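You operate a simulated robot arm through the tools that you are given. There is no shell and no other tool.

The job below is to be done with a simulated robot arm. You get a single attempt, and the scene is never put back.

JOB
Put things in order on the top of the sample bench. At the end: the black rubber block from the top of the sample bench is on the beige tile sample board; the grey battery pack (marked "Pack T-47") from the top of the sample bench is on the brown card box (marked "Bonder"); the white eye wash bottle from the top of the sample bench stands where the grey battery pack stood; the purple tin stands where the white eye wash bottle stood; whatever was shut is shut again. Leave all else as you found it, and nothing knocked over. Set down upright: battery pack.
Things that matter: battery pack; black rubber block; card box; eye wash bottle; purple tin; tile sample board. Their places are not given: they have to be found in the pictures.

The check looks at the end state, three seconds after you hand in, the way a careful person would. Anything else that was tipped, shoved, dropped, spilled or broken makes it a failure.

ROBOT AND FRAMES
A 6-joint arm with a two-finger parallel gripper, fixed in place. Base frame: the origin is on the floor under the middle of its stand, x ahead of it, y to its left, z up; the work surface is at about z = 800. Readings come in mm, rad, newtons and seconds.
With the tool pointing down near the work surface it reaches from about 340 to 760 mm from the base axis. Its first joint turns from -1.152 to 1.152 rad. Payload 2.45 kg.
Tool frame: the origin (TCP) lies between the finger pads and is the grasp point; the fingertips stand 24 mm ahead of it; z points along the fingers, y is the line along which they close. Largest opening 68 mm; finger width 17, thickness 10; the body of the gripper, 40 by 70 mm, starts 41 mm behind the TCP.
Orientation is that of the tool frame in the base frame, as a unit quaternion [w, x, y, z]. With the fingers straight down and closing along the base's y, the tool's x points along the base's -x, its y along +y and its z along -z.

CONTROLS
- The arm moves only by the tool play_rows. Its argument "commands" is a list of rows, each a list of 7 numbers: the turn, a rotation vector about the tool's x, y, z in rad, then the shift along the tool's x, y, z in cm, then the finger opening in cm, from 0 to 6.8. In form: [[wx, wy, wz, tx, ty, tz, grip], ...]. A call has 1 to 20 rows; each row shifts and turns the commanded pose from where the row before left it, along the tool's axes as they then stand. A row lasts 0.2 s, in which the tool goes at most 50 mm and 0.15 rad; a call with a longer step from one row to the next is refused whole, and so is a gripper value outside its range. A pose out of reach is approached as far as the arm can. The call stops where the force on the tool passes 40 N (or 10 N more than at its start, if that is more) or the arm is blocked; 0.2 s more then pass. The fingers move at their own pace (about 108 mm/s each) and stop on an object; they squeeze with about 44 N. The grip force told is the motor's: it shows also when the fingers shut on nothing. Time passes only in rows, and 0.2 s behind the last, so rows that do not move let the fingers close. It gives the time, the measured TCP pose, the force on the tool (base axes), the opening and the grip force at its end, in the units of the frame above (readings bear some noise), with the torque about the TCP (base axes, N m) and any sound that the robot's microphone picked up.
- Cameras (640 x 400 px; columns grow to the right, rows downward): "scene" is fixed at [150.1, 399.6, 1465.1]; the picture's right is [-0.89, -0.45, 0.00], its down [-0.25, 0.49, -0.83] and it looks along [0.37, -0.75, -0.55] (base axes); focal length 372 px, centre (320, 200). "wrist" rides on the gripper at [84, 11, -75] in the tool frame; the picture's right is [-0.13, 0.99, 0.00], its down [-0.60, -0.08, -0.79] and it looks along [-0.79, -0.10, 0.61] (tool axes); focal length 251 px, centre (320, 200).
- camera(camera): a new picture of that camera. The clock stands still meanwhile.
- pixel_to_xyz(camera, pixels): for up to 12 pixels [column, row] of the newest picture of that camera ("zoom" is the newest enlarged one), the place [x, y, z] in the base frame of the surface seen there, good to about 2 mm. The clock stands still meanwhile.
- enlarge(camera, box): a new picture of the part [left, top, right, bottom] of that camera's present view, enlarged. The clock stands still meanwhile.
- job_done(): hands the job in; it is judged then, once.

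Leave the gripper open and the arm clear of the work at the hand-in unless told otherwise.

The tools are called as a command line: name --pt "numbers of a row" for each row, then --argument value for the rest, lists and objects as JSON in quotes. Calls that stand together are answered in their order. play_rows: Moves the arm, as the interface text tells. Its arguments: {"type":"object","properties":{"commands":{"type":"array"}},"required":["commands"]} The other tools are called the same way: camera (camera) takes a picture; pixel_to_xyz (camera, pixels) gives the place of the surface under pixels of a picture; enlarge (camera, box) takes an enlarged picture of a part of a camera's view; job_done () hands the job in.

At the start:

```text
time_s: 0.0
position: [458.9, -108.3, 1178.5]
tool_rot: [0.002, -0.001, 1.0, -0.001]
wrist_force: [0.0, -0.2, 0.2]
wrist_torque: [-0.02, -0.03, 0.02]
width: 67.6
finger_force: 0.0
```

scene: 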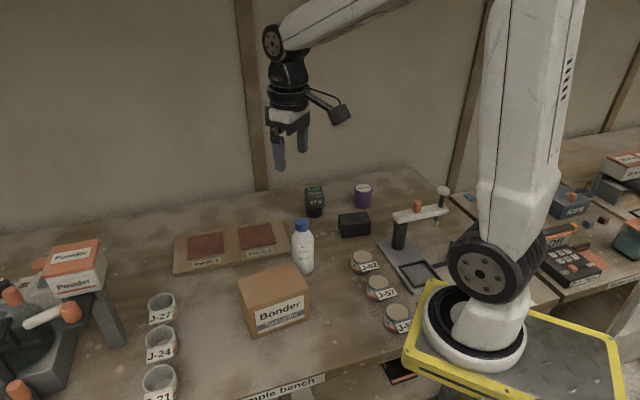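
wrist: 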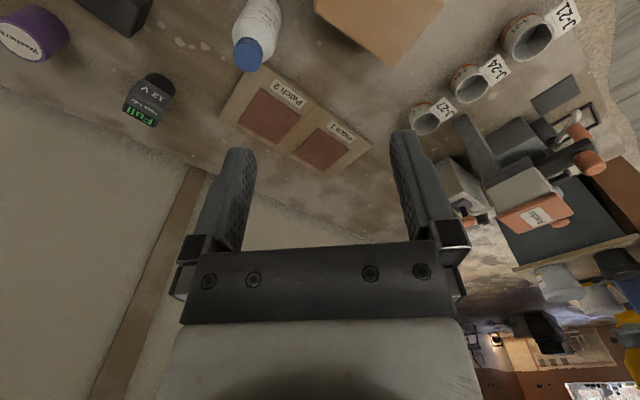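

I see the bench: a battery pack at about (314,202), a purple tin at (363,195), a black block at (354,224), a white bottle at (302,247), the card box at (273,298) and the tile board at (230,247). I'll enlarge the scene view to see the details.

enlarge --camera "scene" --box '[160, 160, 480, 360]'

camera --camera "wrist"

```text
2.00 times, centred on (320, 260) of scene
```

zoom: 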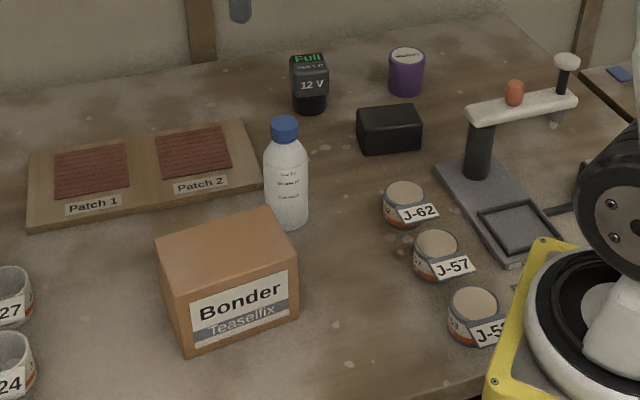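

```text
taken
```

wrist: 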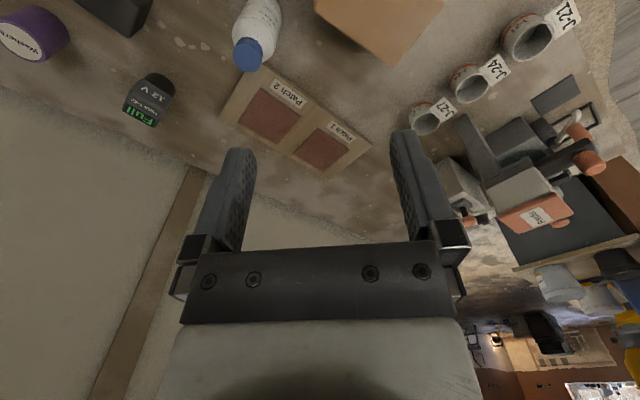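

I'll read positions in the zoom picture: battery top and bottom, tin, block, bottle and box corners.

pixel_to_xyz --camera "zoom" --pixels '[[309, 62], [309, 85], [309, 110], [406, 54], [406, 80], [390, 113], [390, 140], [285, 125], [287, 180], [290, 222], [226, 235], [90, 170]]'

pixel_to_xyz --camera "zoom" --pixels '[[157, 243], [267, 208], [297, 253], [184, 293], [186, 350], [297, 318], [362, 107], [415, 106], [422, 122], [362, 124], [364, 153], [422, 150]]'

pixel_to_xyz --camera "zoom" --pixels '[[30, 225], [30, 155], [245, 124], [262, 180], [55, 150], [125, 145], [57, 198], [128, 185], [158, 138], [225, 128], [172, 178], [230, 166]]'

enlarge --camera "scene" --box '[280, 170, 400, 245]'

```text
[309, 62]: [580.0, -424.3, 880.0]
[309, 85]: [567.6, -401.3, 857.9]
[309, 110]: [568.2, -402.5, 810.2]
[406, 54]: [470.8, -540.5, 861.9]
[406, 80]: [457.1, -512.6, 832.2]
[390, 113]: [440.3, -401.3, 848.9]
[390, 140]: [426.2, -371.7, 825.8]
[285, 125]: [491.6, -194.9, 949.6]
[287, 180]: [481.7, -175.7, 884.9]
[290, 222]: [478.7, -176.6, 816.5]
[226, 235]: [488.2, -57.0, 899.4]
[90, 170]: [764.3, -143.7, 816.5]
```

```text
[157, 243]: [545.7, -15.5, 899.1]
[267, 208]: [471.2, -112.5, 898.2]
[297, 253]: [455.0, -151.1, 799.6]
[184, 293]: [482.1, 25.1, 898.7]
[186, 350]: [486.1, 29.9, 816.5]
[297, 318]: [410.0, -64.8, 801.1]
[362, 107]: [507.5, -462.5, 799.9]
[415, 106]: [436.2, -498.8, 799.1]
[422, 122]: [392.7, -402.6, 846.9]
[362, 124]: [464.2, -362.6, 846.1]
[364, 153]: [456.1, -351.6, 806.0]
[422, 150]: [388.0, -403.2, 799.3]
```

```text
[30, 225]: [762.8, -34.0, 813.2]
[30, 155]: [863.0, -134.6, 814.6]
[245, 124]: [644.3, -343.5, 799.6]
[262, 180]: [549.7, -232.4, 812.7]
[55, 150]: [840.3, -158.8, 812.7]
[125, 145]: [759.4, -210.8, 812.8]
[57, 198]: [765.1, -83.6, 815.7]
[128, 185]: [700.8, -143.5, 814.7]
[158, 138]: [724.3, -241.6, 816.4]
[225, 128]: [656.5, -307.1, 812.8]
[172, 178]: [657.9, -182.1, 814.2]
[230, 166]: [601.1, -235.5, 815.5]
```

```text
5.33 times, centred on (340, 208) of scene
```

zoom: 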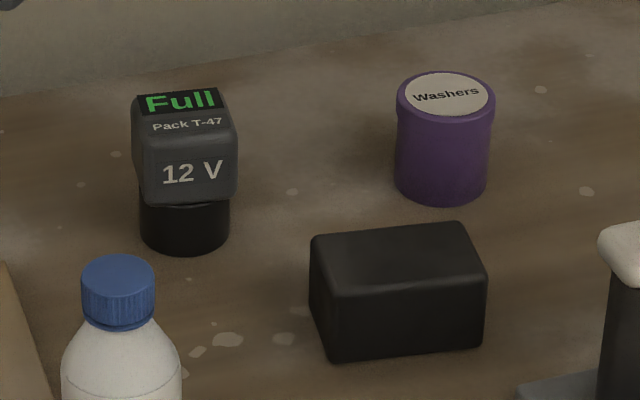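

I'll measure block corners, battery faces and the tin edges in this zoom.

pixel_to_xyz --camera "zoom" --pixels '[[320, 243], [456, 228], [478, 272], [334, 290], [337, 350], [478, 336], [400, 290], [400, 345], [315, 260], [395, 255], [345, 290], [465, 275]]'

pixel_to_xyz --camera "zoom" --pixels '[[145, 100], [215, 93], [228, 132], [148, 140], [150, 165], [230, 158], [152, 190], [228, 190], [185, 205], [185, 240], [145, 215], [226, 212]]'

pixel_to_xyz --camera "zoom" --pixels '[[447, 94], [410, 95], [485, 92], [447, 76], [447, 112], [447, 125], [447, 160], [447, 195], [402, 160], [485, 160], [118, 275], [118, 310]]'

enlarge --camera "scene" --box '[230, 205, 350, 280]'

```text
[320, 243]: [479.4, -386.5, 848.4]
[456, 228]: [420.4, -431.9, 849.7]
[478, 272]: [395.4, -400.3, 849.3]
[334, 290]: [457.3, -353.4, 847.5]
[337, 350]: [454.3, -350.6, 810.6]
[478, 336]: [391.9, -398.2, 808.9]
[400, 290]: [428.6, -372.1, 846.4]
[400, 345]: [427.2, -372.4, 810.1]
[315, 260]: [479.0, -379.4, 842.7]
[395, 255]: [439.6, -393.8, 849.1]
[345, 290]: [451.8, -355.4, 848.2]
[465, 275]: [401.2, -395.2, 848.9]
```

```text
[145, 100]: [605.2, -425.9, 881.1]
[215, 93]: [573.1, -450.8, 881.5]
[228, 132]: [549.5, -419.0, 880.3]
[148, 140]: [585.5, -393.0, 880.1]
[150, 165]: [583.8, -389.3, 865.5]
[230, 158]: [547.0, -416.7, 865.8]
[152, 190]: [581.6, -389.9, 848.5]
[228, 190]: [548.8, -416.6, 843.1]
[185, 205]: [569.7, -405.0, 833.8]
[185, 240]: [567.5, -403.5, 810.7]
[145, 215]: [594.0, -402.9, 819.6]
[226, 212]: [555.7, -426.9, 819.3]
```

```text
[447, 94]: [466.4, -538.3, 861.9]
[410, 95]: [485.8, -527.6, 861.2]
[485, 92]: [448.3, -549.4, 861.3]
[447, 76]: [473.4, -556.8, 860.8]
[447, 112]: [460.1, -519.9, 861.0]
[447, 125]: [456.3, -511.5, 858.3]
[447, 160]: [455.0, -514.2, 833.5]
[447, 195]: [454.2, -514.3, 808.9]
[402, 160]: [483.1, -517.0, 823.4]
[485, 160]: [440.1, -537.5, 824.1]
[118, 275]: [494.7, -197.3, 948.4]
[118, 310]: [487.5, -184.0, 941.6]
```

```text
5.33 times, centred on (290, 242) of scene
```

zoom: 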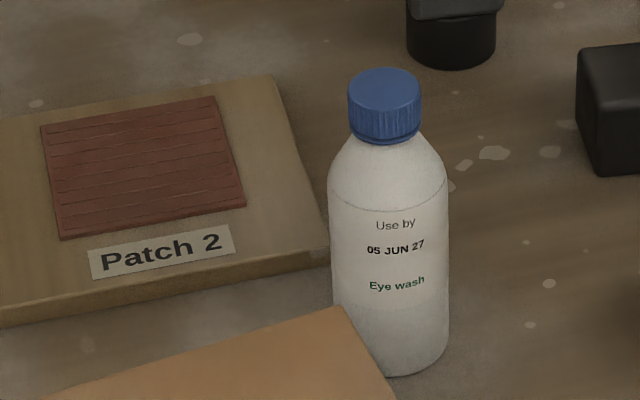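

I'll look closely at the tin (lid), the test stand at (410,235), the tile board, and query points on the bottle.

pixel_to_xyz --camera "zoom" --pixels '[[384, 85], [384, 72], [384, 98], [355, 85], [414, 85], [384, 130], [388, 180], [388, 200], [388, 250], [388, 300], [388, 350], [388, 372]]'

pixel_to_xyz --camera "zoom" --pixels '[[60, 250], [310, 230], [318, 250], [272, 82], [43, 128], [212, 99], [242, 205], [62, 237], [140, 165], [280, 200], [20, 250], [338, 185]]'

enlarge --camera "scene" --box '[340, 170, 500, 270]'

```text
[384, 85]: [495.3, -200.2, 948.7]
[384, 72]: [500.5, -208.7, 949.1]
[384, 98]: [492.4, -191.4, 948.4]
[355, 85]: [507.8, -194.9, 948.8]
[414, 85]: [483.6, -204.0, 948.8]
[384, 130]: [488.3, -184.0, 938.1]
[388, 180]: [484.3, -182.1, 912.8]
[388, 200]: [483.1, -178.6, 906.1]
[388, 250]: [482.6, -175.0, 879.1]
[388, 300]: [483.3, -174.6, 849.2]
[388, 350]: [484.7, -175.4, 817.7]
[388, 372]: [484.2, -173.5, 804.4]
```

```text
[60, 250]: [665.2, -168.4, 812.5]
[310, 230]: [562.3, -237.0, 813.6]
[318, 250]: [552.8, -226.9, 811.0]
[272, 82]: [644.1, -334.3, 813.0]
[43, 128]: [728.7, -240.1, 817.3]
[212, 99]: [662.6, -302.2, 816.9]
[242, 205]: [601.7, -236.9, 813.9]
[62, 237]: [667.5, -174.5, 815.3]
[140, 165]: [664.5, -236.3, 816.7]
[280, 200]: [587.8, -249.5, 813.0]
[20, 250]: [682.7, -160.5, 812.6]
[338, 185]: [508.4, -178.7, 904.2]
```

```text
4.00 times, centred on (420, 220) of scene
```

zoom: 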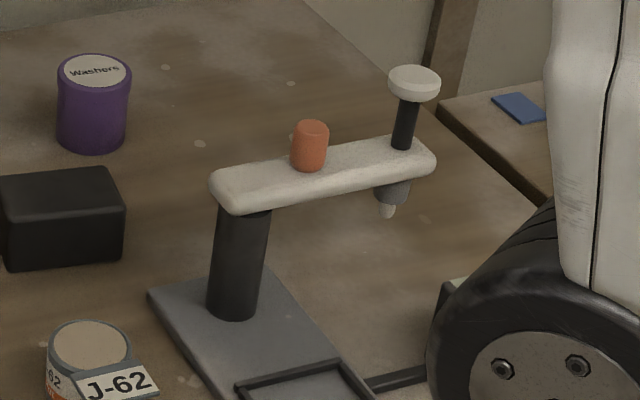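

I'll read the test stand's extents and the can near it, so the arm keeps clear.

pixel_to_xyz --camera "zoom" --pixels '[[230, 185], [240, 205], [232, 310], [310, 130], [415, 78], [415, 95], [425, 160], [155, 295], [150, 240], [90, 340], [350, 170], [250, 300]]'

enlarge --camera "scene" --box '[340, 175, 388, 205]'

enlarge --camera "scene" --box '[160, 210, 320, 310]'

```text
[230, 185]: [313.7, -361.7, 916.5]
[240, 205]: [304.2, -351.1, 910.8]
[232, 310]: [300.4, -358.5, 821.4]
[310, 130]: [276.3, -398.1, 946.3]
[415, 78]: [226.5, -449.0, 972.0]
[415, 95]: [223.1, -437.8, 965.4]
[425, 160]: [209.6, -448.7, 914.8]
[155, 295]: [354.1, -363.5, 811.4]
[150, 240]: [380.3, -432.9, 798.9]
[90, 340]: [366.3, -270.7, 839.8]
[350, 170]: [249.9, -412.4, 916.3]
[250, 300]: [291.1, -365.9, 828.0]
```

```text
13.33 times, centred on (364, 190) of scene
```

zoom: 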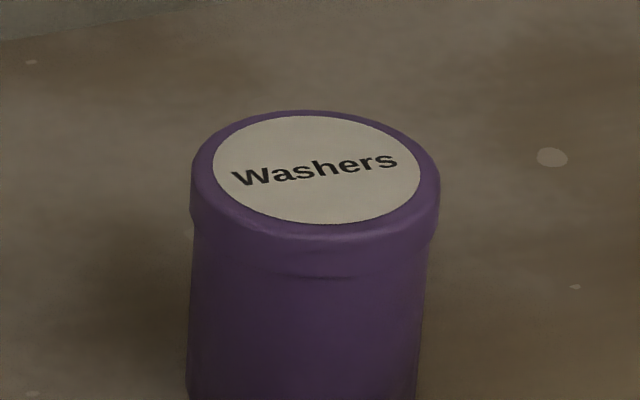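

```text
4.00 times, centred on (240, 260) of scene
```

zoom: 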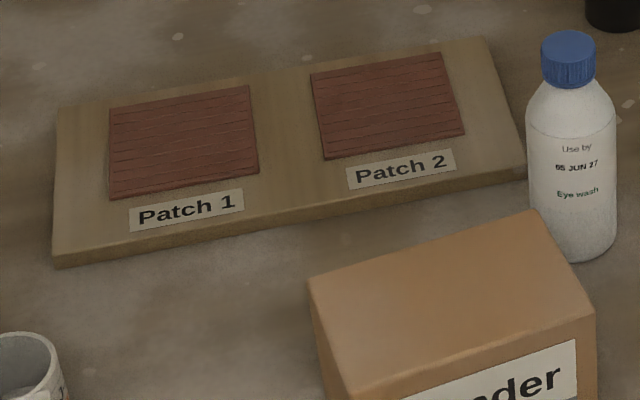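

The stand tops out near z=972 at (226,-449), and the block's centre is about (438,-393), turned about 37° with its top at 849. I'll turn the tool by -0.651 rad to line the fingers up with the block's short side, then move above it at about z=1000.

play_rows --pt "0 0 -0.1302 0 0 0 6.8" --pt "0 0 -0.1302 0 0 0 6.8" --pt "0 0 -0.1302 0 0 0 6.8" --pt "0 0 -0.1302 0 0 0 6.8" --pt "0 0 -0.1302 0 0 0 6.8" --pt "0 0 0 2.364 -2.672 2.231 6.8" --pt "0 0 0 2.364 -2.672 2.231 6.8" --pt "0 0 0 2.364 -2.672 2.231 6.8" --pt "0 0 0 2.364 -2.672 2.231 6.8" --pt "0 0 0 2.364 -2.672 2.231 6.8" --pt "0 0 0 2.364 -2.672 2.231 6.8" --pt "0 0 0 2.364 -2.672 2.231 6.8" --pt "0 0 0 2.364 -2.672 2.231 6.8" --pt "0 0 0 0 0 0 6.8"

```text
time_s: 3.0
position: [442.4, -396.0, 1002.1]
tool_rot: [0.001, -0.321, 0.947, 0.0]
wrist_force: [-0.4, -0.2, 0.3]
wrist_torque: [0.0, 0.01, 0.0]
width: 68.0
finger_force: 0.0
```

The tool is above the block with the expected yaw. I'll look through both cameras to refine the block's pose.

camera --camera "wrist"

camera --camera "scene"

```text
taken
```

wrist: 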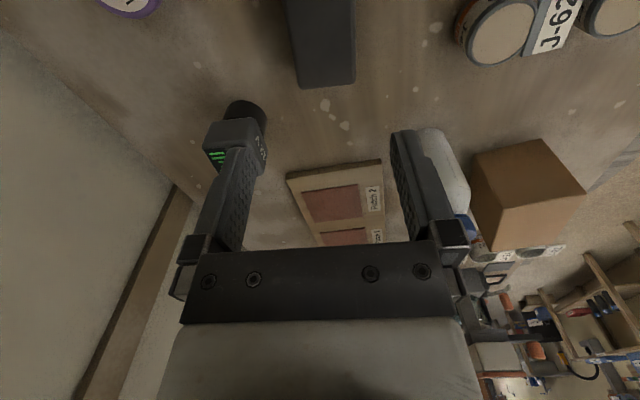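

```text
taken
```

scene: 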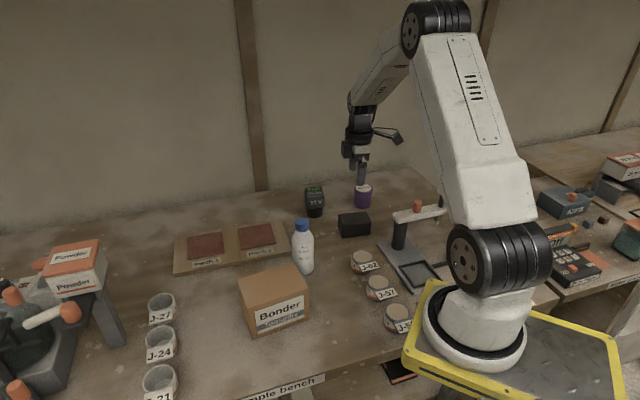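

The block appears at the top of the wrist view between the fingers. I'll read its edges to check the centring.

pixel_to_xyz --camera "wrist" --pixels '[[292, 10], [353, 10], [298, 45], [352, 45], [322, 20], [322, 50], [322, 75], [245, 130], [215, 155]]'

```text
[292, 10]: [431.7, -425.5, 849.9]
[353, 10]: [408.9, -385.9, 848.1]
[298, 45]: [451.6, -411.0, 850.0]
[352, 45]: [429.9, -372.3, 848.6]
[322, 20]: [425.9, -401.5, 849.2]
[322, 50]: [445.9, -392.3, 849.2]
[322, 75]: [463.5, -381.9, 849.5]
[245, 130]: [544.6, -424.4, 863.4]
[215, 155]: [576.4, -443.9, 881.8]
```

The block's centre line sits about 5 mm along tool +y from the TCP. I'll correct that, descend to about z=830 with the fingers open, then close.

play_rows --pt "0 0 0 0.15 0.5 0 6.8" --pt "0 0 0 0 0 4 6.8" --pt "0 0 0 0 0 4 6.8" --pt "0 0 0 0 0 3 6.8" --pt "0 0 0 0 0 2 6.8" --pt "0 0 0 0 0 2 6.8" --pt "0 0 0 0 0 1.2 6.8" --pt "0 0 0 0 0 1.0 6.8" --pt "0 0 0 0 0 0 6.8"

```text
time_s: 4.4
position: [441.8, -398.8, 872.0]
tool_rot: [0.008, -0.319, 0.947, -0.018]
wrist_force: [-0.3, -0.3, 3.3]
wrist_torque: [-0.1, -0.07, -0.03]
width: 68.2
finger_force: 0.1
stopped in row 6: the force on the tool passed its limit at 50 N (the readings are from after the stop); the commanded pose is now the measured one
```

The descent stopped at z=872, so a fingertip (about z=848) has met the block's top. I'll look before doing anything else.

camera --camera "wrist"

enlarge --camera "scene" --box '[290, 160, 450, 260]'

```text
taken
```

wrist: 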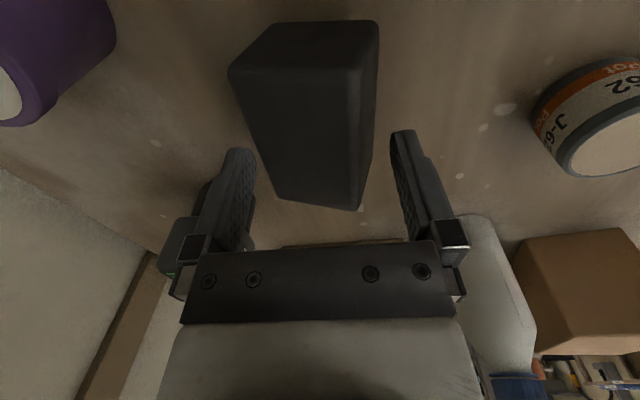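

```text
4.00 times, centred on (370, 210) of scene
```

zoom: 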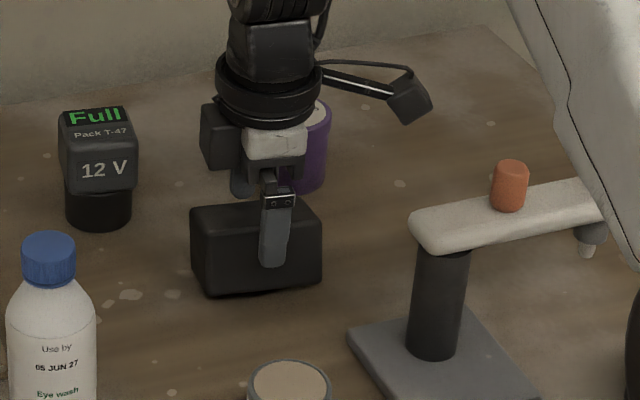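

The left (back) finger seems to be over the block's back edge. I'll read where the block's top and the fingers are now.

pixel_to_xyz --camera "wrist" --pixels '[[240, 82], [355, 80], [258, 125], [356, 125], [280, 192], [352, 200], [300, 130], [237, 152], [400, 135], [405, 140], [300, 45], [370, 30]]'

pixel_to_xyz --camera "zoom" --pixels '[[197, 213], [312, 205], [318, 235], [205, 258], [205, 290], [318, 280], [240, 285], [275, 260], [265, 205], [240, 188], [215, 135], [270, 290]]'

```text
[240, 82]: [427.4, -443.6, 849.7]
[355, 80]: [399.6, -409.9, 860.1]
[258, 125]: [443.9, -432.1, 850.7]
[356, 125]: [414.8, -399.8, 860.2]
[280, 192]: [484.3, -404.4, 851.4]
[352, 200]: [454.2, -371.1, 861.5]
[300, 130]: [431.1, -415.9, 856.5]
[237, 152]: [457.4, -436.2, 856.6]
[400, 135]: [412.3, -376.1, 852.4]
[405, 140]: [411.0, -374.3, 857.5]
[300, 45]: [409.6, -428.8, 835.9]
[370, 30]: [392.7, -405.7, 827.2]
```

```text
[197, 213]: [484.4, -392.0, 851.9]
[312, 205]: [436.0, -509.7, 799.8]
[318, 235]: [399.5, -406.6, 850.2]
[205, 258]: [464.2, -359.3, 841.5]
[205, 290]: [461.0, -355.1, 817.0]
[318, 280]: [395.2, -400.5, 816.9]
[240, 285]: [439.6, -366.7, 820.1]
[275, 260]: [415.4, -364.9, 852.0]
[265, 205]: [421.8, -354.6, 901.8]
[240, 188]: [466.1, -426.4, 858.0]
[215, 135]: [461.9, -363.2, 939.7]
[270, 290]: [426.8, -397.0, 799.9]
```

The block's front edge has been lifted about 10 mm: the back finger landed on its back edge and tipped it slightly. I'll back straight up so that it settles flat, and undo the small tilt of the tool.

play_rows --pt "0 0 0 0 0 -0.5 6.8" --pt "0 0 0 0 0 -1 6.8" --pt "0 0 0 0 0 -2 6.8" --pt "0 0 0 0 0 -3 6.8" --pt "-0.039 0.004 -0.002 0 0 0 6.8" --pt "0 0 0 0 0 0 6.8" --pt "0 0 0 0 0 0 6.8"

camera --camera "wrist"

enlarge --camera "scene" --box '[290, 160, 450, 260]'

```text
time_s: 6.0
position: [440.2, -399.4, 936.0]
tool_rot: [0.001, -0.321, 0.947, 0.001]
wrist_force: [-0.2, 0.2, -0.1]
wrist_torque: [0.0, -0.02, -0.02]
width: 68.1
finger_force: 0.2
```

```text
taken
```

wrist: 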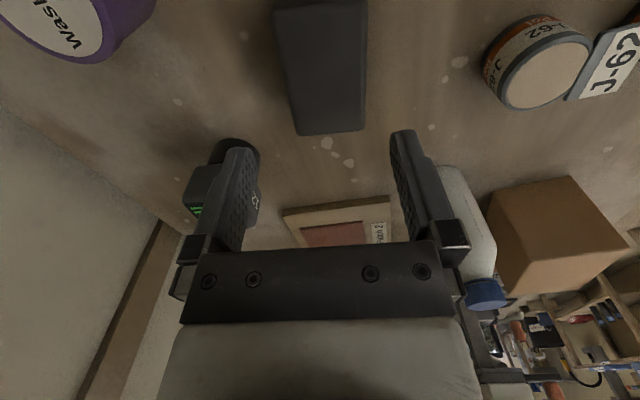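

```text
4.00 times, centred on (370, 210) of scene
```

zoom: 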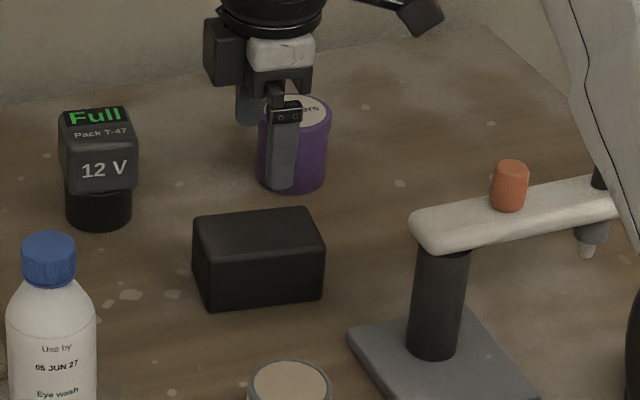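

The block has settled flat again. I'll read its top edges in both views.

pixel_to_xyz --camera "wrist" --pixels '[[280, 20], [362, 20], [287, 70], [362, 70], [295, 120], [360, 120], [325, 30], [325, 70], [325, 125], [277, 10]]'

pixel_to_xyz --camera "zoom" --pixels '[[200, 218], [303, 210], [318, 240], [214, 256], [214, 300], [318, 292], [265, 230], [265, 300], [322, 250], [208, 250]]'

```text
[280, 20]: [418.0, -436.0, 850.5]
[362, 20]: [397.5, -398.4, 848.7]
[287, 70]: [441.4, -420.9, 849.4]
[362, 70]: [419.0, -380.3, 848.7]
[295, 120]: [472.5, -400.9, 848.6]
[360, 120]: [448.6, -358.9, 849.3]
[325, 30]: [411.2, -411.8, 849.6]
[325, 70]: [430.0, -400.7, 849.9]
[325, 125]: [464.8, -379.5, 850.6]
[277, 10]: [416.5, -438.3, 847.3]
```

```text
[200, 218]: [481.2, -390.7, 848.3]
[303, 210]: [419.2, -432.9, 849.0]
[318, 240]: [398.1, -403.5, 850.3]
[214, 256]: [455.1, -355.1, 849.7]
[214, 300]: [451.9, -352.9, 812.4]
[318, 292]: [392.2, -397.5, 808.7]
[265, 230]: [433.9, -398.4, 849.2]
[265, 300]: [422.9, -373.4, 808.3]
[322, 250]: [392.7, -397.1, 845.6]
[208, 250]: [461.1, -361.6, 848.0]
```

The block centre is near n≈-579 across its short side. I'll re-read the tool pose by standing still, and check the finger positions by camera so both use the same frame.

play_rows --pt "0 0 0 0 0 0 6.8"

play_rows --pt "0 0 0 0 0 0 6.8"

enlarge --camera "wrist" --box '[180, 100, 480, 287]'

```text
time_s: 6.4
position: [440.6, -398.2, 934.6]
tool_rot: [0.0, -0.322, 0.947, 0.001]
wrist_force: [0.1, -0.4, -0.7]
wrist_torque: [0.02, 0.0, -0.04]
width: 68.0
finger_force: 0.0
```

```text
time_s: 6.8
position: [440.3, -399.4, 935.6]
tool_rot: [0.0, -0.321, 0.947, 0.001]
wrist_force: [-0.1, 0.0, 0.0]
wrist_torque: [0.0, -0.05, -0.01]
width: 67.9
finger_force: 0.0
```

```text
2.13 times, centred on (330, 194) of wrist
```

zoom: 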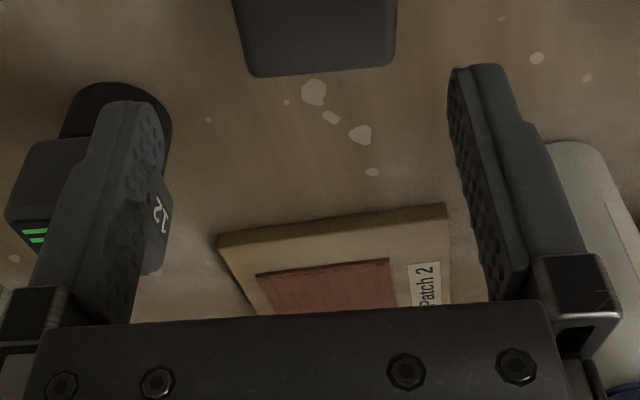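

I'll read the fingertip positions from this zoom.

pixel_to_xyz --camera "zoom" --pixels '[[112, 115], [118, 130], [135, 120], [150, 115], [458, 85], [480, 85], [490, 100], [455, 100], [115, 180], [500, 180], [105, 160], [470, 150]]'

```text
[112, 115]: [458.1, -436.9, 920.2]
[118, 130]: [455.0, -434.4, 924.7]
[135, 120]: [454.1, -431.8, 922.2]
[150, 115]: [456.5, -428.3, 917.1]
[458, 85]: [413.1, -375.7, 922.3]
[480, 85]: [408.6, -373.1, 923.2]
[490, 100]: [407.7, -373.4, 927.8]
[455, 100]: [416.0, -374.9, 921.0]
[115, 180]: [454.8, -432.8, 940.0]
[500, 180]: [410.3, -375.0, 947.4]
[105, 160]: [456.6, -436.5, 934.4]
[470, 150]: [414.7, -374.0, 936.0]
```

The fingers' midline (n≈-584) agrees with the reported pose, so the block's centre is about 5 mm along tool +y. I'll make that shift, go down slowly to z≈885, still above the block, and check again.

play_rows --pt "0 0 0 0 0.25 0 6.8" --pt "0 0 0 0 0.2 0 6.8" --pt "0 0 0 0 0 1 6.8" --pt "0 0 0 0 0 1 6.8" --pt "0 0 0 0 0 1 6.8" --pt "0 0 0 0 0 1 6.8" --pt "0 0 0 0 0 1 6.8" --pt "0 0 0 0 0 0 6.8" --pt "0 0 0 0 0 0 6.8"

camera --camera "wrist"

enlarge --camera "wrist" --box '[180, 0, 480, 187]'

```text
time_s: 8.8
position: [435.5, -393.6, 887.0]
tool_rot: [-0.001, -0.322, 0.947, 0.001]
wrist_force: [0.6, -1.0, 0.7]
wrist_torque: [0.02, 0.03, 0.01]
width: 68.0
finger_force: 0.1
```

```text
taken
```

wrist: 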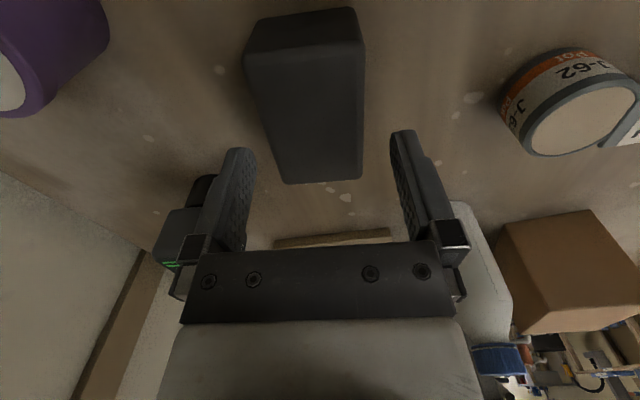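

```text
2.13 times, centred on (330, 94) of wrist
```

zoom: 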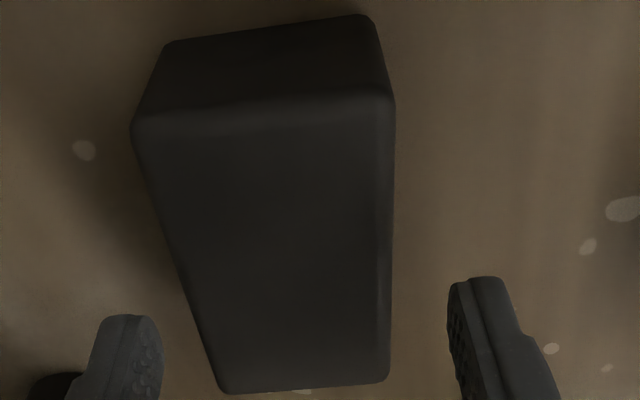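

I'll read block edges and both fingertips from this zoom to compare them in one frame.

pixel_to_xyz --camera "zoom" --pixels '[[150, 135], [385, 115], [185, 240], [385, 240], [222, 370], [382, 365], [150, 340], [455, 300], [125, 345], [475, 300], [300, 240], [300, 380]]'

```text
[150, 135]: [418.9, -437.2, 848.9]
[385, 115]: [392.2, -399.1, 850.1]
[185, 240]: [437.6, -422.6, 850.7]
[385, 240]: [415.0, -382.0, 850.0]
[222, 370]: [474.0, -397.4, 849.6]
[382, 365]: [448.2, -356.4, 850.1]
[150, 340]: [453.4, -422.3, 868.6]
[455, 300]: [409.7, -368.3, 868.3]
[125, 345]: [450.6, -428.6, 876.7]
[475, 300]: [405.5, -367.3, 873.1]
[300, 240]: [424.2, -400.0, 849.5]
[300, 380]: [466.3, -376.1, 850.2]
```

The midline is now about 2.5 mm too far along +y (fingers at n≈-611 and -541, block from -603.5 to -553.5). I'll shift back 2.5 mm and descend in small steps.

play_rows --pt "0 0 0 0 -0.25 0 6.8" --pt "0 0 0 0 0 0 6.8" --pt "0 0 0 0 0 0.5 6.8" --pt "0 0 0 0 0 0.5 6.8" --pt "0 0 0 0 0 0.5 6.8" --pt "0 0 0 0 0 0.5 6.8" --pt "0 0 0 0 0 0.5 6.8" --pt "0 0 0 0 0 0 6.8"

enlarge --camera "wrist" --box '[180, 0, 480, 187]'

```text
time_s: 10.6
position: [436.8, -395.3, 860.8]
tool_rot: [0.0, -0.322, 0.947, 0.001]
wrist_force: [0.0, -0.3, 1.0]
wrist_torque: [0.02, -0.04, 0.0]
width: 68.1
finger_force: 0.0
```

```text
2.13 times, centred on (330, 94) of wrist
```

zoom: 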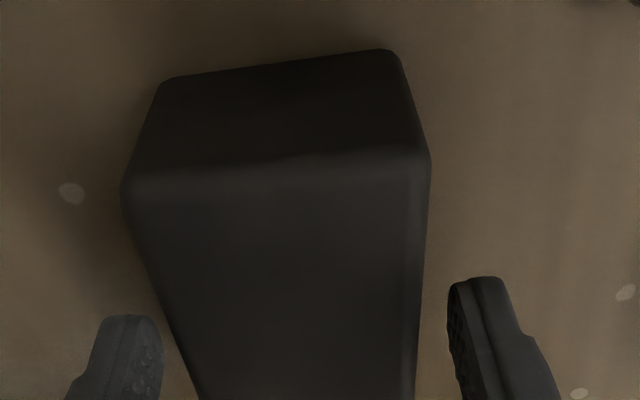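

The tips (z≈837) now straddle the block without contact. I'll go down another 30 mm and close the fingers.

play_rows --pt "0 0 0 0 0 0.6 6.8" --pt "0 0 0 0 0 0.6 6.8" --pt "0 0 0 0 0 0.6 6.8" --pt "0 0 0 0 0 0.6 6.8" --pt "0 0 0 0 0 0.6 6.8" --pt "0 0 0 0 0 0 6.8" --pt "0 0 0 0 0 0 4.5" --pt "0 0 0 0 0 0 4.0" --pt "0 0 0 0 0 0 4.0" --pt "0 0 0 0 0 0 4.0"

```text
time_s: 12.8
position: [437.2, -396.0, 831.8]
tool_rot: [-0.001, -0.322, 0.947, 0.001]
wrist_force: [0.7, -1.2, -0.4]
wrist_torque: [-0.06, -0.06, -0.02]
width: 54.6
finger_force: 44.3
```

The fingers hold the block (width 54.6, 44 N). I'll lift it slowly and look.

play_rows --pt "0 0 0 0 0 -0.5 4.0" --pt "0 0 0 0 0 -1 4.0" --pt "0 0 0 0 0 -2 4.0" --pt "0 0 0 0 0 -2.5 4.0" --pt "0 0 0 0 0 -2.5 4.0" --pt "0 0 0 0 0 -2.5 4.0" --pt "0 0 0 0 0 -2.5 4.0" --pt "0 0 0 0 0 -2.5 4.0" --pt "0 0 0 0 0 0 4.0"

camera --camera "scene"

camera --camera "wrist"

```text
time_s: 14.8
position: [438.0, -394.9, 990.0]
tool_rot: [-0.001, -0.321, 0.947, 0.001]
wrist_force: [0.5, -0.1, 0.5]
wrist_torque: [0.0, -0.01, 0.0]
width: 39.8
finger_force: 0.2
```

```text
taken
```

scene: 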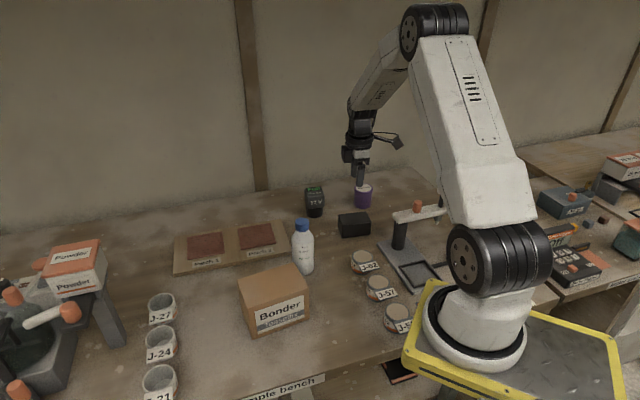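

```text
taken
```

wrist: 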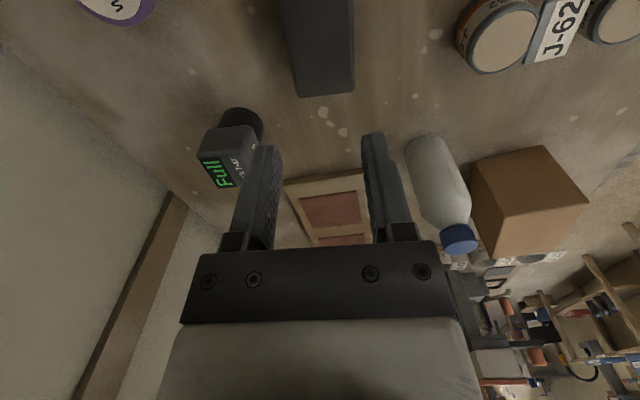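

The fingers have shut to 39.8 mm and the block is still on the table, so it slipped out of the grip. I'll look closely at the block's state and measure it.

enlarge --camera "scene" --box '[310, 190, 406, 250]'

pixel_to_xyz --camera "wrist" --pixels '[[284, 10], [353, 10], [290, 50], [353, 50], [296, 90], [352, 88], [320, 30], [320, 60], [320, 85]]'

enlarge --camera "wrist" --box '[240, 0, 400, 100]'

```text
6.67 times, centred on (358, 220) of scene
```

zoom: 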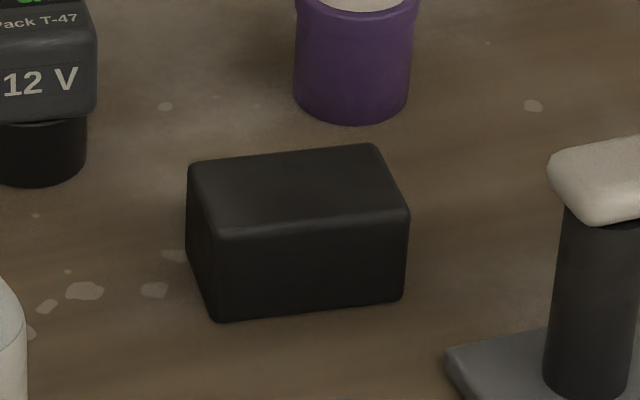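

```text
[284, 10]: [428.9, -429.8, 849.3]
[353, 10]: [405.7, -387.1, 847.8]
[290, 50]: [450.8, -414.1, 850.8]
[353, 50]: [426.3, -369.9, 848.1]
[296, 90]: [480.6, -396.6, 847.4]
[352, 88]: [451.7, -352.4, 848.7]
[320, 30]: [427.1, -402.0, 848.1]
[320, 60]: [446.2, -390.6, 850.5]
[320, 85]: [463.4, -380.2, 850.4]
```

```text
4.00 times, centred on (320, 50) of wrist
```

zoom: 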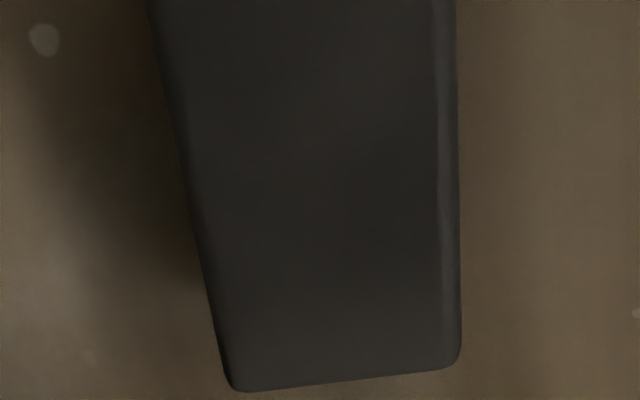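

The block measures about 54 mm wide, so the fingers did hold its sides but it slid out of the grip. I'll open again, go down in the same spot, check centring, then grip fully (command 0) deeper and lift by small steps while reading the force.

play_rows --pt "0 0 0 0 0 0 6.8" --pt "0 0 0 0 0 2.5 6.8" --pt "0 0 0 0 0 2.5 6.8" --pt "0 0 0 0 0 2.5 6.8" --pt "0 0 0 0 0 1.5 6.8" --pt "0 0 0 0 0 1 6.8" --pt "0 0 0 0 0 0 6.8" --pt "0 0 0 0 0 0 6.8"

enlarge --camera "wrist" --box '[180, 0, 480, 187]'

```text
time_s: 16.6
position: [436.1, -396.1, 892.3]
tool_rot: [0.0, -0.322, 0.947, 0.001]
wrist_force: [-0.1, -0.2, -1.0]
wrist_torque: [-0.01, 0.01, -0.01]
width: 68.0
finger_force: 0.0
```

```text
2.13 times, centred on (330, 94) of wrist
```

zoom: 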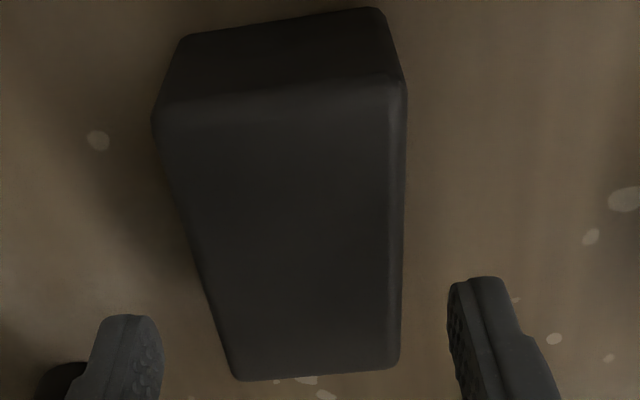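

The fingers are centred on the block. I'll go down to z≈828 and close fully.

play_rows --pt "0 0 0 0 0 1 6.8" --pt "0 0 0 0 0 1 6.8" --pt "0 0 0 0 0 1 6.8" --pt "0 0 0 0 0 1 6.8" --pt "0 0 0 0 0 1 6.8" --pt "0 0 0 0 0 1 6.8" --pt "0 0 0 0 0 0.4 6.8" --pt "0 0 0 0 0 0 6.8" --pt "0 0 0 0 0 0 0" --pt "0 0 0 0 0 0 0" --pt "0 0 0 0 0 0 0" --pt "0 0 0 0 0 0 0"

```text
time_s: 19.2
position: [439.4, -395.2, 826.9]
tool_rot: [-0.001, -0.322, 0.947, 0.001]
wrist_force: [0.5, -1.0, -0.2]
wrist_torque: [-0.03, -0.04, -0.04]
width: 54.6
finger_force: 43.9
```

The grip is again 54.6 mm at 44 N. I'll lift just 10 mm and read the force.

play_rows --pt "0 0 0 0 0 -0.3 0" --pt "0 0 0 0 0 -0.3 0" --pt "0 0 0 0 0 -0.4 0" --pt "0 0 0 0 0 0 0"

enlarge --camera "scene" --box '[310, 190, 406, 250]'

```text
time_s: 20.2
position: [438.8, -394.2, 836.9]
tool_rot: [0.0, -0.321, 0.947, 0.001]
wrist_force: [0.0, 0.8, -2.5]
wrist_torque: [-0.02, -0.01, 0.01]
width: 54.6
finger_force: 44.5
```

```text
6.67 times, centred on (358, 220) of scene
```

zoom: 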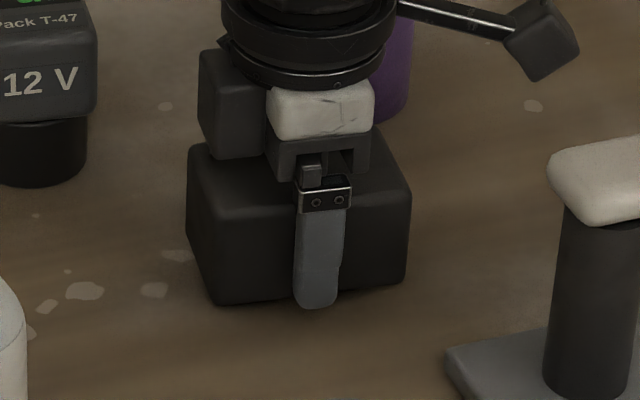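

The block has come off the table (about 2.5 N). I'll carry on lifting slowly and check again.

play_rows --pt "0 0 0 0 0 -0.5 0" --pt "0 0 0 0 0 -0.5 0" --pt "0 0 0 0 0 -0.5 0" --pt "0 0 0 0 0 -0.5 0" --pt "0 0 0 0 0 -0.5 0" --pt "0 0 0 0 0 0 0"

enlarge --camera "scene" --box '[310, 180, 422, 250]'

```text
time_s: 21.6
position: [439.2, -395.4, 862.1]
tool_rot: [0.0, -0.322, 0.947, 0.001]
wrist_force: [0.6, 0.0, -1.2]
wrist_torque: [0.03, 0.01, 0.01]
width: 54.8
finger_force: 43.9
```

```text
5.71 times, centred on (366, 215) of scene
```

zoom: 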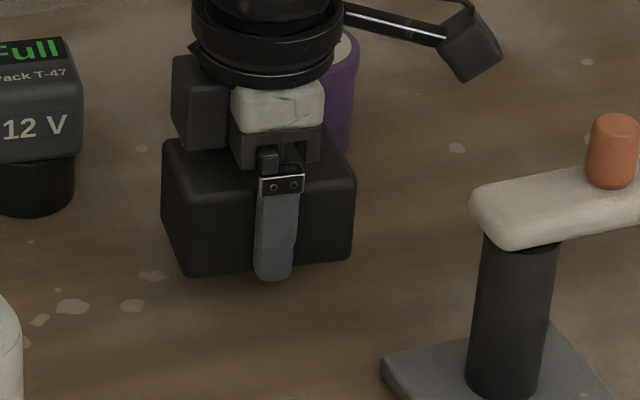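

I'll measure the block's top height now, to see whether it slips relative to the fingers.

pixel_to_xyz --camera "zoom" --pixels '[[195, 165], [215, 185], [335, 170], [335, 185], [200, 220], [200, 265], [335, 250], [275, 270]]'

```text
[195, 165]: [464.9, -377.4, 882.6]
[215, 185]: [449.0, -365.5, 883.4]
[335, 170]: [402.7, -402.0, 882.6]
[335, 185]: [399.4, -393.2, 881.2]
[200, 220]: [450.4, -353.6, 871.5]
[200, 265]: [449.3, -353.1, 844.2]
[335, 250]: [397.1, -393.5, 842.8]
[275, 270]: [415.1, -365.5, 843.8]
```

The block's top rose with the tool (about 883), so it holds when moved gently. I'll raise it 15 mm more, then carry it slowly along its own length toward the Patch 2 area of the board at (664,-238), passing clear of the battery and the bottle.

play_rows --pt "0 0 0 0 0 -0.5 0" --pt "0 0 0 0 0 -0.6 0" --pt "0 0 0 0 0 -0.5 0" --pt "0 0 0 -0.5 -0.02 0 0" --pt "0 0 0 -1.0 -0.04 0 0" --pt "0 0 0 -1.3 -0.05 0 0" --pt "0 0 0 -1.4 -0.06 0 0" --pt "0 0 0 -1.4 -0.06 0 0" --pt "0 0 0 -1.4 -0.06 0 0" --pt "0 0 0 -1.4 -0.06 0 0" --pt "0 0 0 -1.4 -0.06 0 0" --pt "0 0 0 -1.0 -0.05 0 0" --pt "0 0 0 -0.5 0 0 0" --pt "0 0 0 0 0 0 0"

camera --camera "scene"

```text
time_s: 24.6
position: [531.7, -332.1, 876.7]
tool_rot: [0.0, -0.321, 0.947, 0.001]
wrist_force: [-0.8, -0.6, -2.6]
wrist_torque: [0.05, -0.03, 0.01]
width: 54.7
finger_force: 44.6
```

```text
taken
```

scene: 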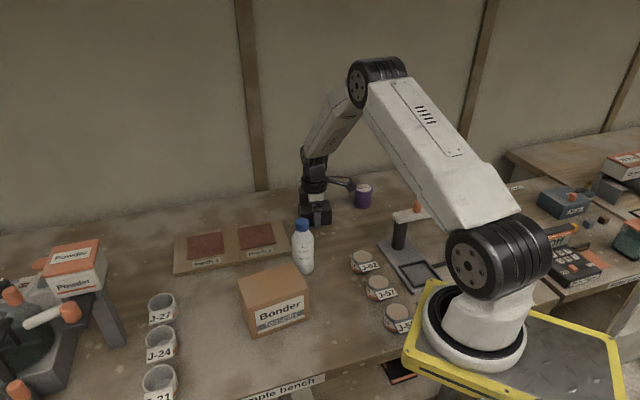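

The block is held and half way. I'll continue to (664,-238) at this height.

play_rows --pt "0 0 0 -0.5 -0.02 0 0" --pt "0 0 0 -1.0 -0.04 0 0" --pt "0 0 0 -1.4 -0.05 0 0" --pt "0 0 0 -1.4 -0.05 0 0" --pt "0 0 0 -1.4 -0.05 0 0" --pt "0 0 0 -1.4 -0.05 0 0" --pt "0 0 0 -1.4 -0.05 0 0" --pt "0 0 0 -1.4 -0.05 0 0" --pt "0 0 0 -1.4 -0.05 0 0" --pt "0 0 0 -1.4 -0.05 0 0" --pt "0 0 0 -1.4 -0.05 0 0" --pt "0 0 0 -1.2 -0.03 0 0" --pt "0 0 0 -0.8 0 0 0" --pt "0 0 0 -0.2 0 0 0" --pt "0 0 0 0 0 0 0" --pt "0 0 0 0 0 0 0"

enlarge --camera "scene" --box '[160, 160, 352, 280]'

```text
time_s: 28.0
position: [664.9, -236.1, 877.1]
tool_rot: [0.0, -0.321, 0.947, 0.001]
wrist_force: [-0.3, 0.5, -1.3]
wrist_torque: [-0.02, 0.03, -0.01]
width: 54.5
finger_force: 44.2
```

```text
3.33 times, centred on (256, 220) of scene
```

zoom: 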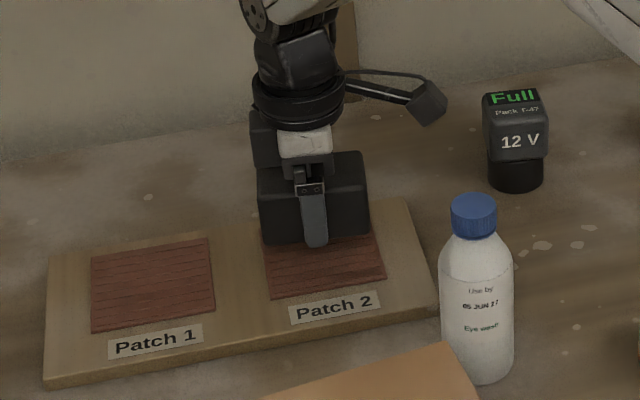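

The block is over Patch 2. I'll check its bottom height before lowering.

pixel_to_xyz --camera "zoom" --pixels '[[268, 180], [345, 165], [280, 210], [280, 238], [355, 230], [350, 200], [275, 185], [362, 185], [380, 275], [270, 295]]'

```text
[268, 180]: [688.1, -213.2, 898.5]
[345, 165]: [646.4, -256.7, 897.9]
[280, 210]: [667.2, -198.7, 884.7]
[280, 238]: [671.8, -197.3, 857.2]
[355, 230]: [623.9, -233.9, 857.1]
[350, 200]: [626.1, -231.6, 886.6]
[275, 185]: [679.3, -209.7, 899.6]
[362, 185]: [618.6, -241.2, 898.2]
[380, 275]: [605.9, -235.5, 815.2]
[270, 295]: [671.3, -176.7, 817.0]
```

The block's bottom is at about 849 and the patch's top at 817, so about 32 mm to go. I'll lower 29 mm slowly, then read.

play_rows --pt "0 0 0 0 0 0.5 0" --pt "0 0 0 0 0 0.5 0" --pt "0 0 0 0 0 0.5 0" --pt "0 0 0 0 0 0.5 0" --pt "0 0 0 0 0 0.5 0" --pt "0 0 0 0 0 0.4 0" --pt "0 0 0 0 0 0 0" --pt "0 0 0 0 0 0 0"

play_rows --pt "0 0 0 0 0 0.15 0" --pt "0 0 0 0 0 0 0"

play_rows --pt "0 0 0 0 0 0.1 0" --pt "0 0 0 0 0 0 0"

enlarge --camera "scene" --box '[200, 180, 328, 260]'

```text
time_s: 29.8
position: [663.3, -234.5, 848.3]
tool_rot: [-0.001, -0.322, 0.947, 0.001]
wrist_force: [0.4, -0.6, -1.5]
wrist_torque: [-0.02, -0.01, 0.02]
width: 54.6
finger_force: 44.0
```

```text
time_s: 30.4
position: [662.9, -234.9, 845.0]
tool_rot: [0.0, -0.321, 0.947, 0.001]
wrist_force: [0.8, 0.4, -1.6]
wrist_torque: [-0.02, 0.03, -0.02]
width: 54.9
finger_force: 44.3
```

```text
time_s: 31.0
position: [663.7, -235.6, 845.7]
tool_rot: [-0.001, -0.322, 0.947, 0.001]
wrist_force: [0.2, -0.3, -1.4]
wrist_torque: [0.03, -0.01, 0.02]
width: 54.9
finger_force: 43.5
```

```text
5.00 times, centred on (264, 220) of scene
```

zoom: 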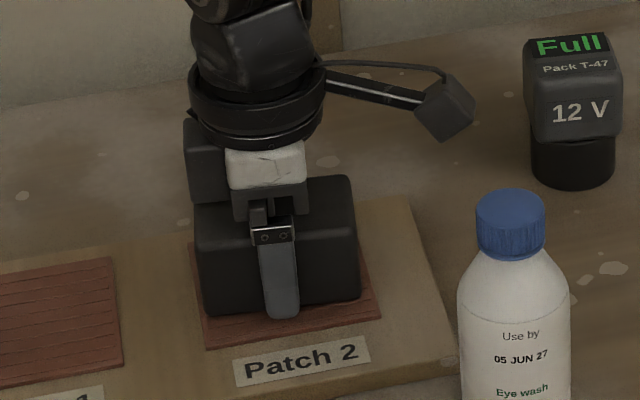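

The weight still hangs on the tool, so it has not touched yet. I'll go down 1 mm at a time.

play_rows --pt "0 0 0 0 0 0.1 0" --pt "0 0 0 0 0 0 0"

play_rows --pt "0 0 0 0 0 0.1 0" --pt "0 0 0 0 0 0 0"

pixel_to_xyz --camera "zoom" --pixels '[[215, 215], [335, 195], [340, 210], [340, 290], [215, 300], [225, 240], [280, 310], [300, 330]]'

```text
time_s: 31.6
position: [663.9, -235.6, 843.7]
tool_rot: [-0.001, -0.321, 0.947, 0.001]
wrist_force: [-0.1, 0.1, -1.4]
wrist_torque: [-0.02, 0.02, 0.05]
width: 54.7
finger_force: 43.7
```

```text
time_s: 32.2
position: [662.8, -235.2, 843.6]
tool_rot: [0.0, -0.322, 0.947, 0.001]
wrist_force: [-0.1, -1.5, -0.9]
wrist_torque: [-0.09, 0.03, -0.02]
width: 54.6
finger_force: 44.4
```

```text
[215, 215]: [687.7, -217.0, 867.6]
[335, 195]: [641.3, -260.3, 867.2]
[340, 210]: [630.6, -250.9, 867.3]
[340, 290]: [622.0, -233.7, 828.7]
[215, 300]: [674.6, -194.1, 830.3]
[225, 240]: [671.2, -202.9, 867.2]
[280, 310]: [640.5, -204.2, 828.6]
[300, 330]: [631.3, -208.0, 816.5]
```

Contact is starting to show (side force and torque changed, top at about 866). I'll open the fingers and rise straight up.

play_rows --pt "0 0 0 0 0 0 5.8" --pt "0 0 0 0 0 0 6.8" --pt "0 0 0 0 0 0 6.8" --pt "0 0 0 0 0 -0.5 6.8" --pt "0 0 0 0 0 -1 6.8" --pt "0 0 0 0 0 -1.5 6.8" --pt "0 0 0 0 0 -2 6.8" --pt "0 0 0 0 0 -3 6.8" --pt "0 0 0 0 0 -3 6.8" --pt "0 0 0 0 0 -2 6.8" --pt "0 0 0 0 0 0 6.8" --pt "0 0 0 0 0 0 6.8"

camera --camera "scene"

camera --camera "wrist"

```text
time_s: 34.8
position: [663.6, -234.8, 974.4]
tool_rot: [0.0, -0.321, 0.947, 0.001]
wrist_force: [0.2, 0.3, 1.2]
wrist_torque: [0.01, 0.03, -0.01]
width: 68.0
finger_force: 0.0
```

```text
taken
```

scene: 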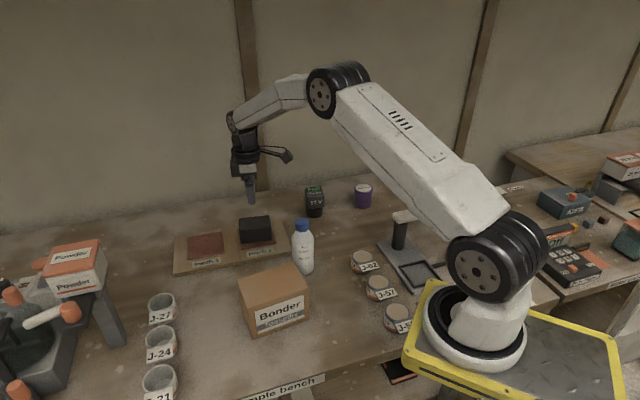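

```text
taken
```

wrist: 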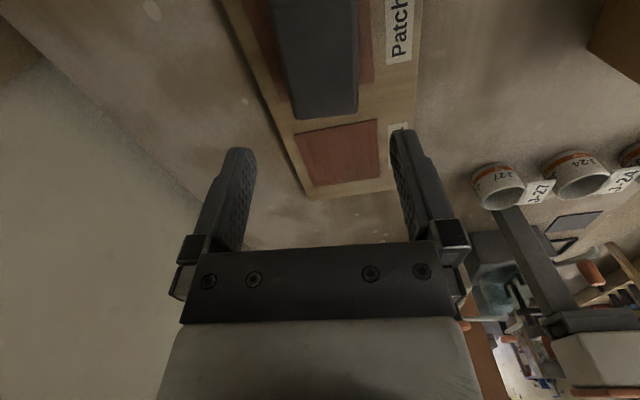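

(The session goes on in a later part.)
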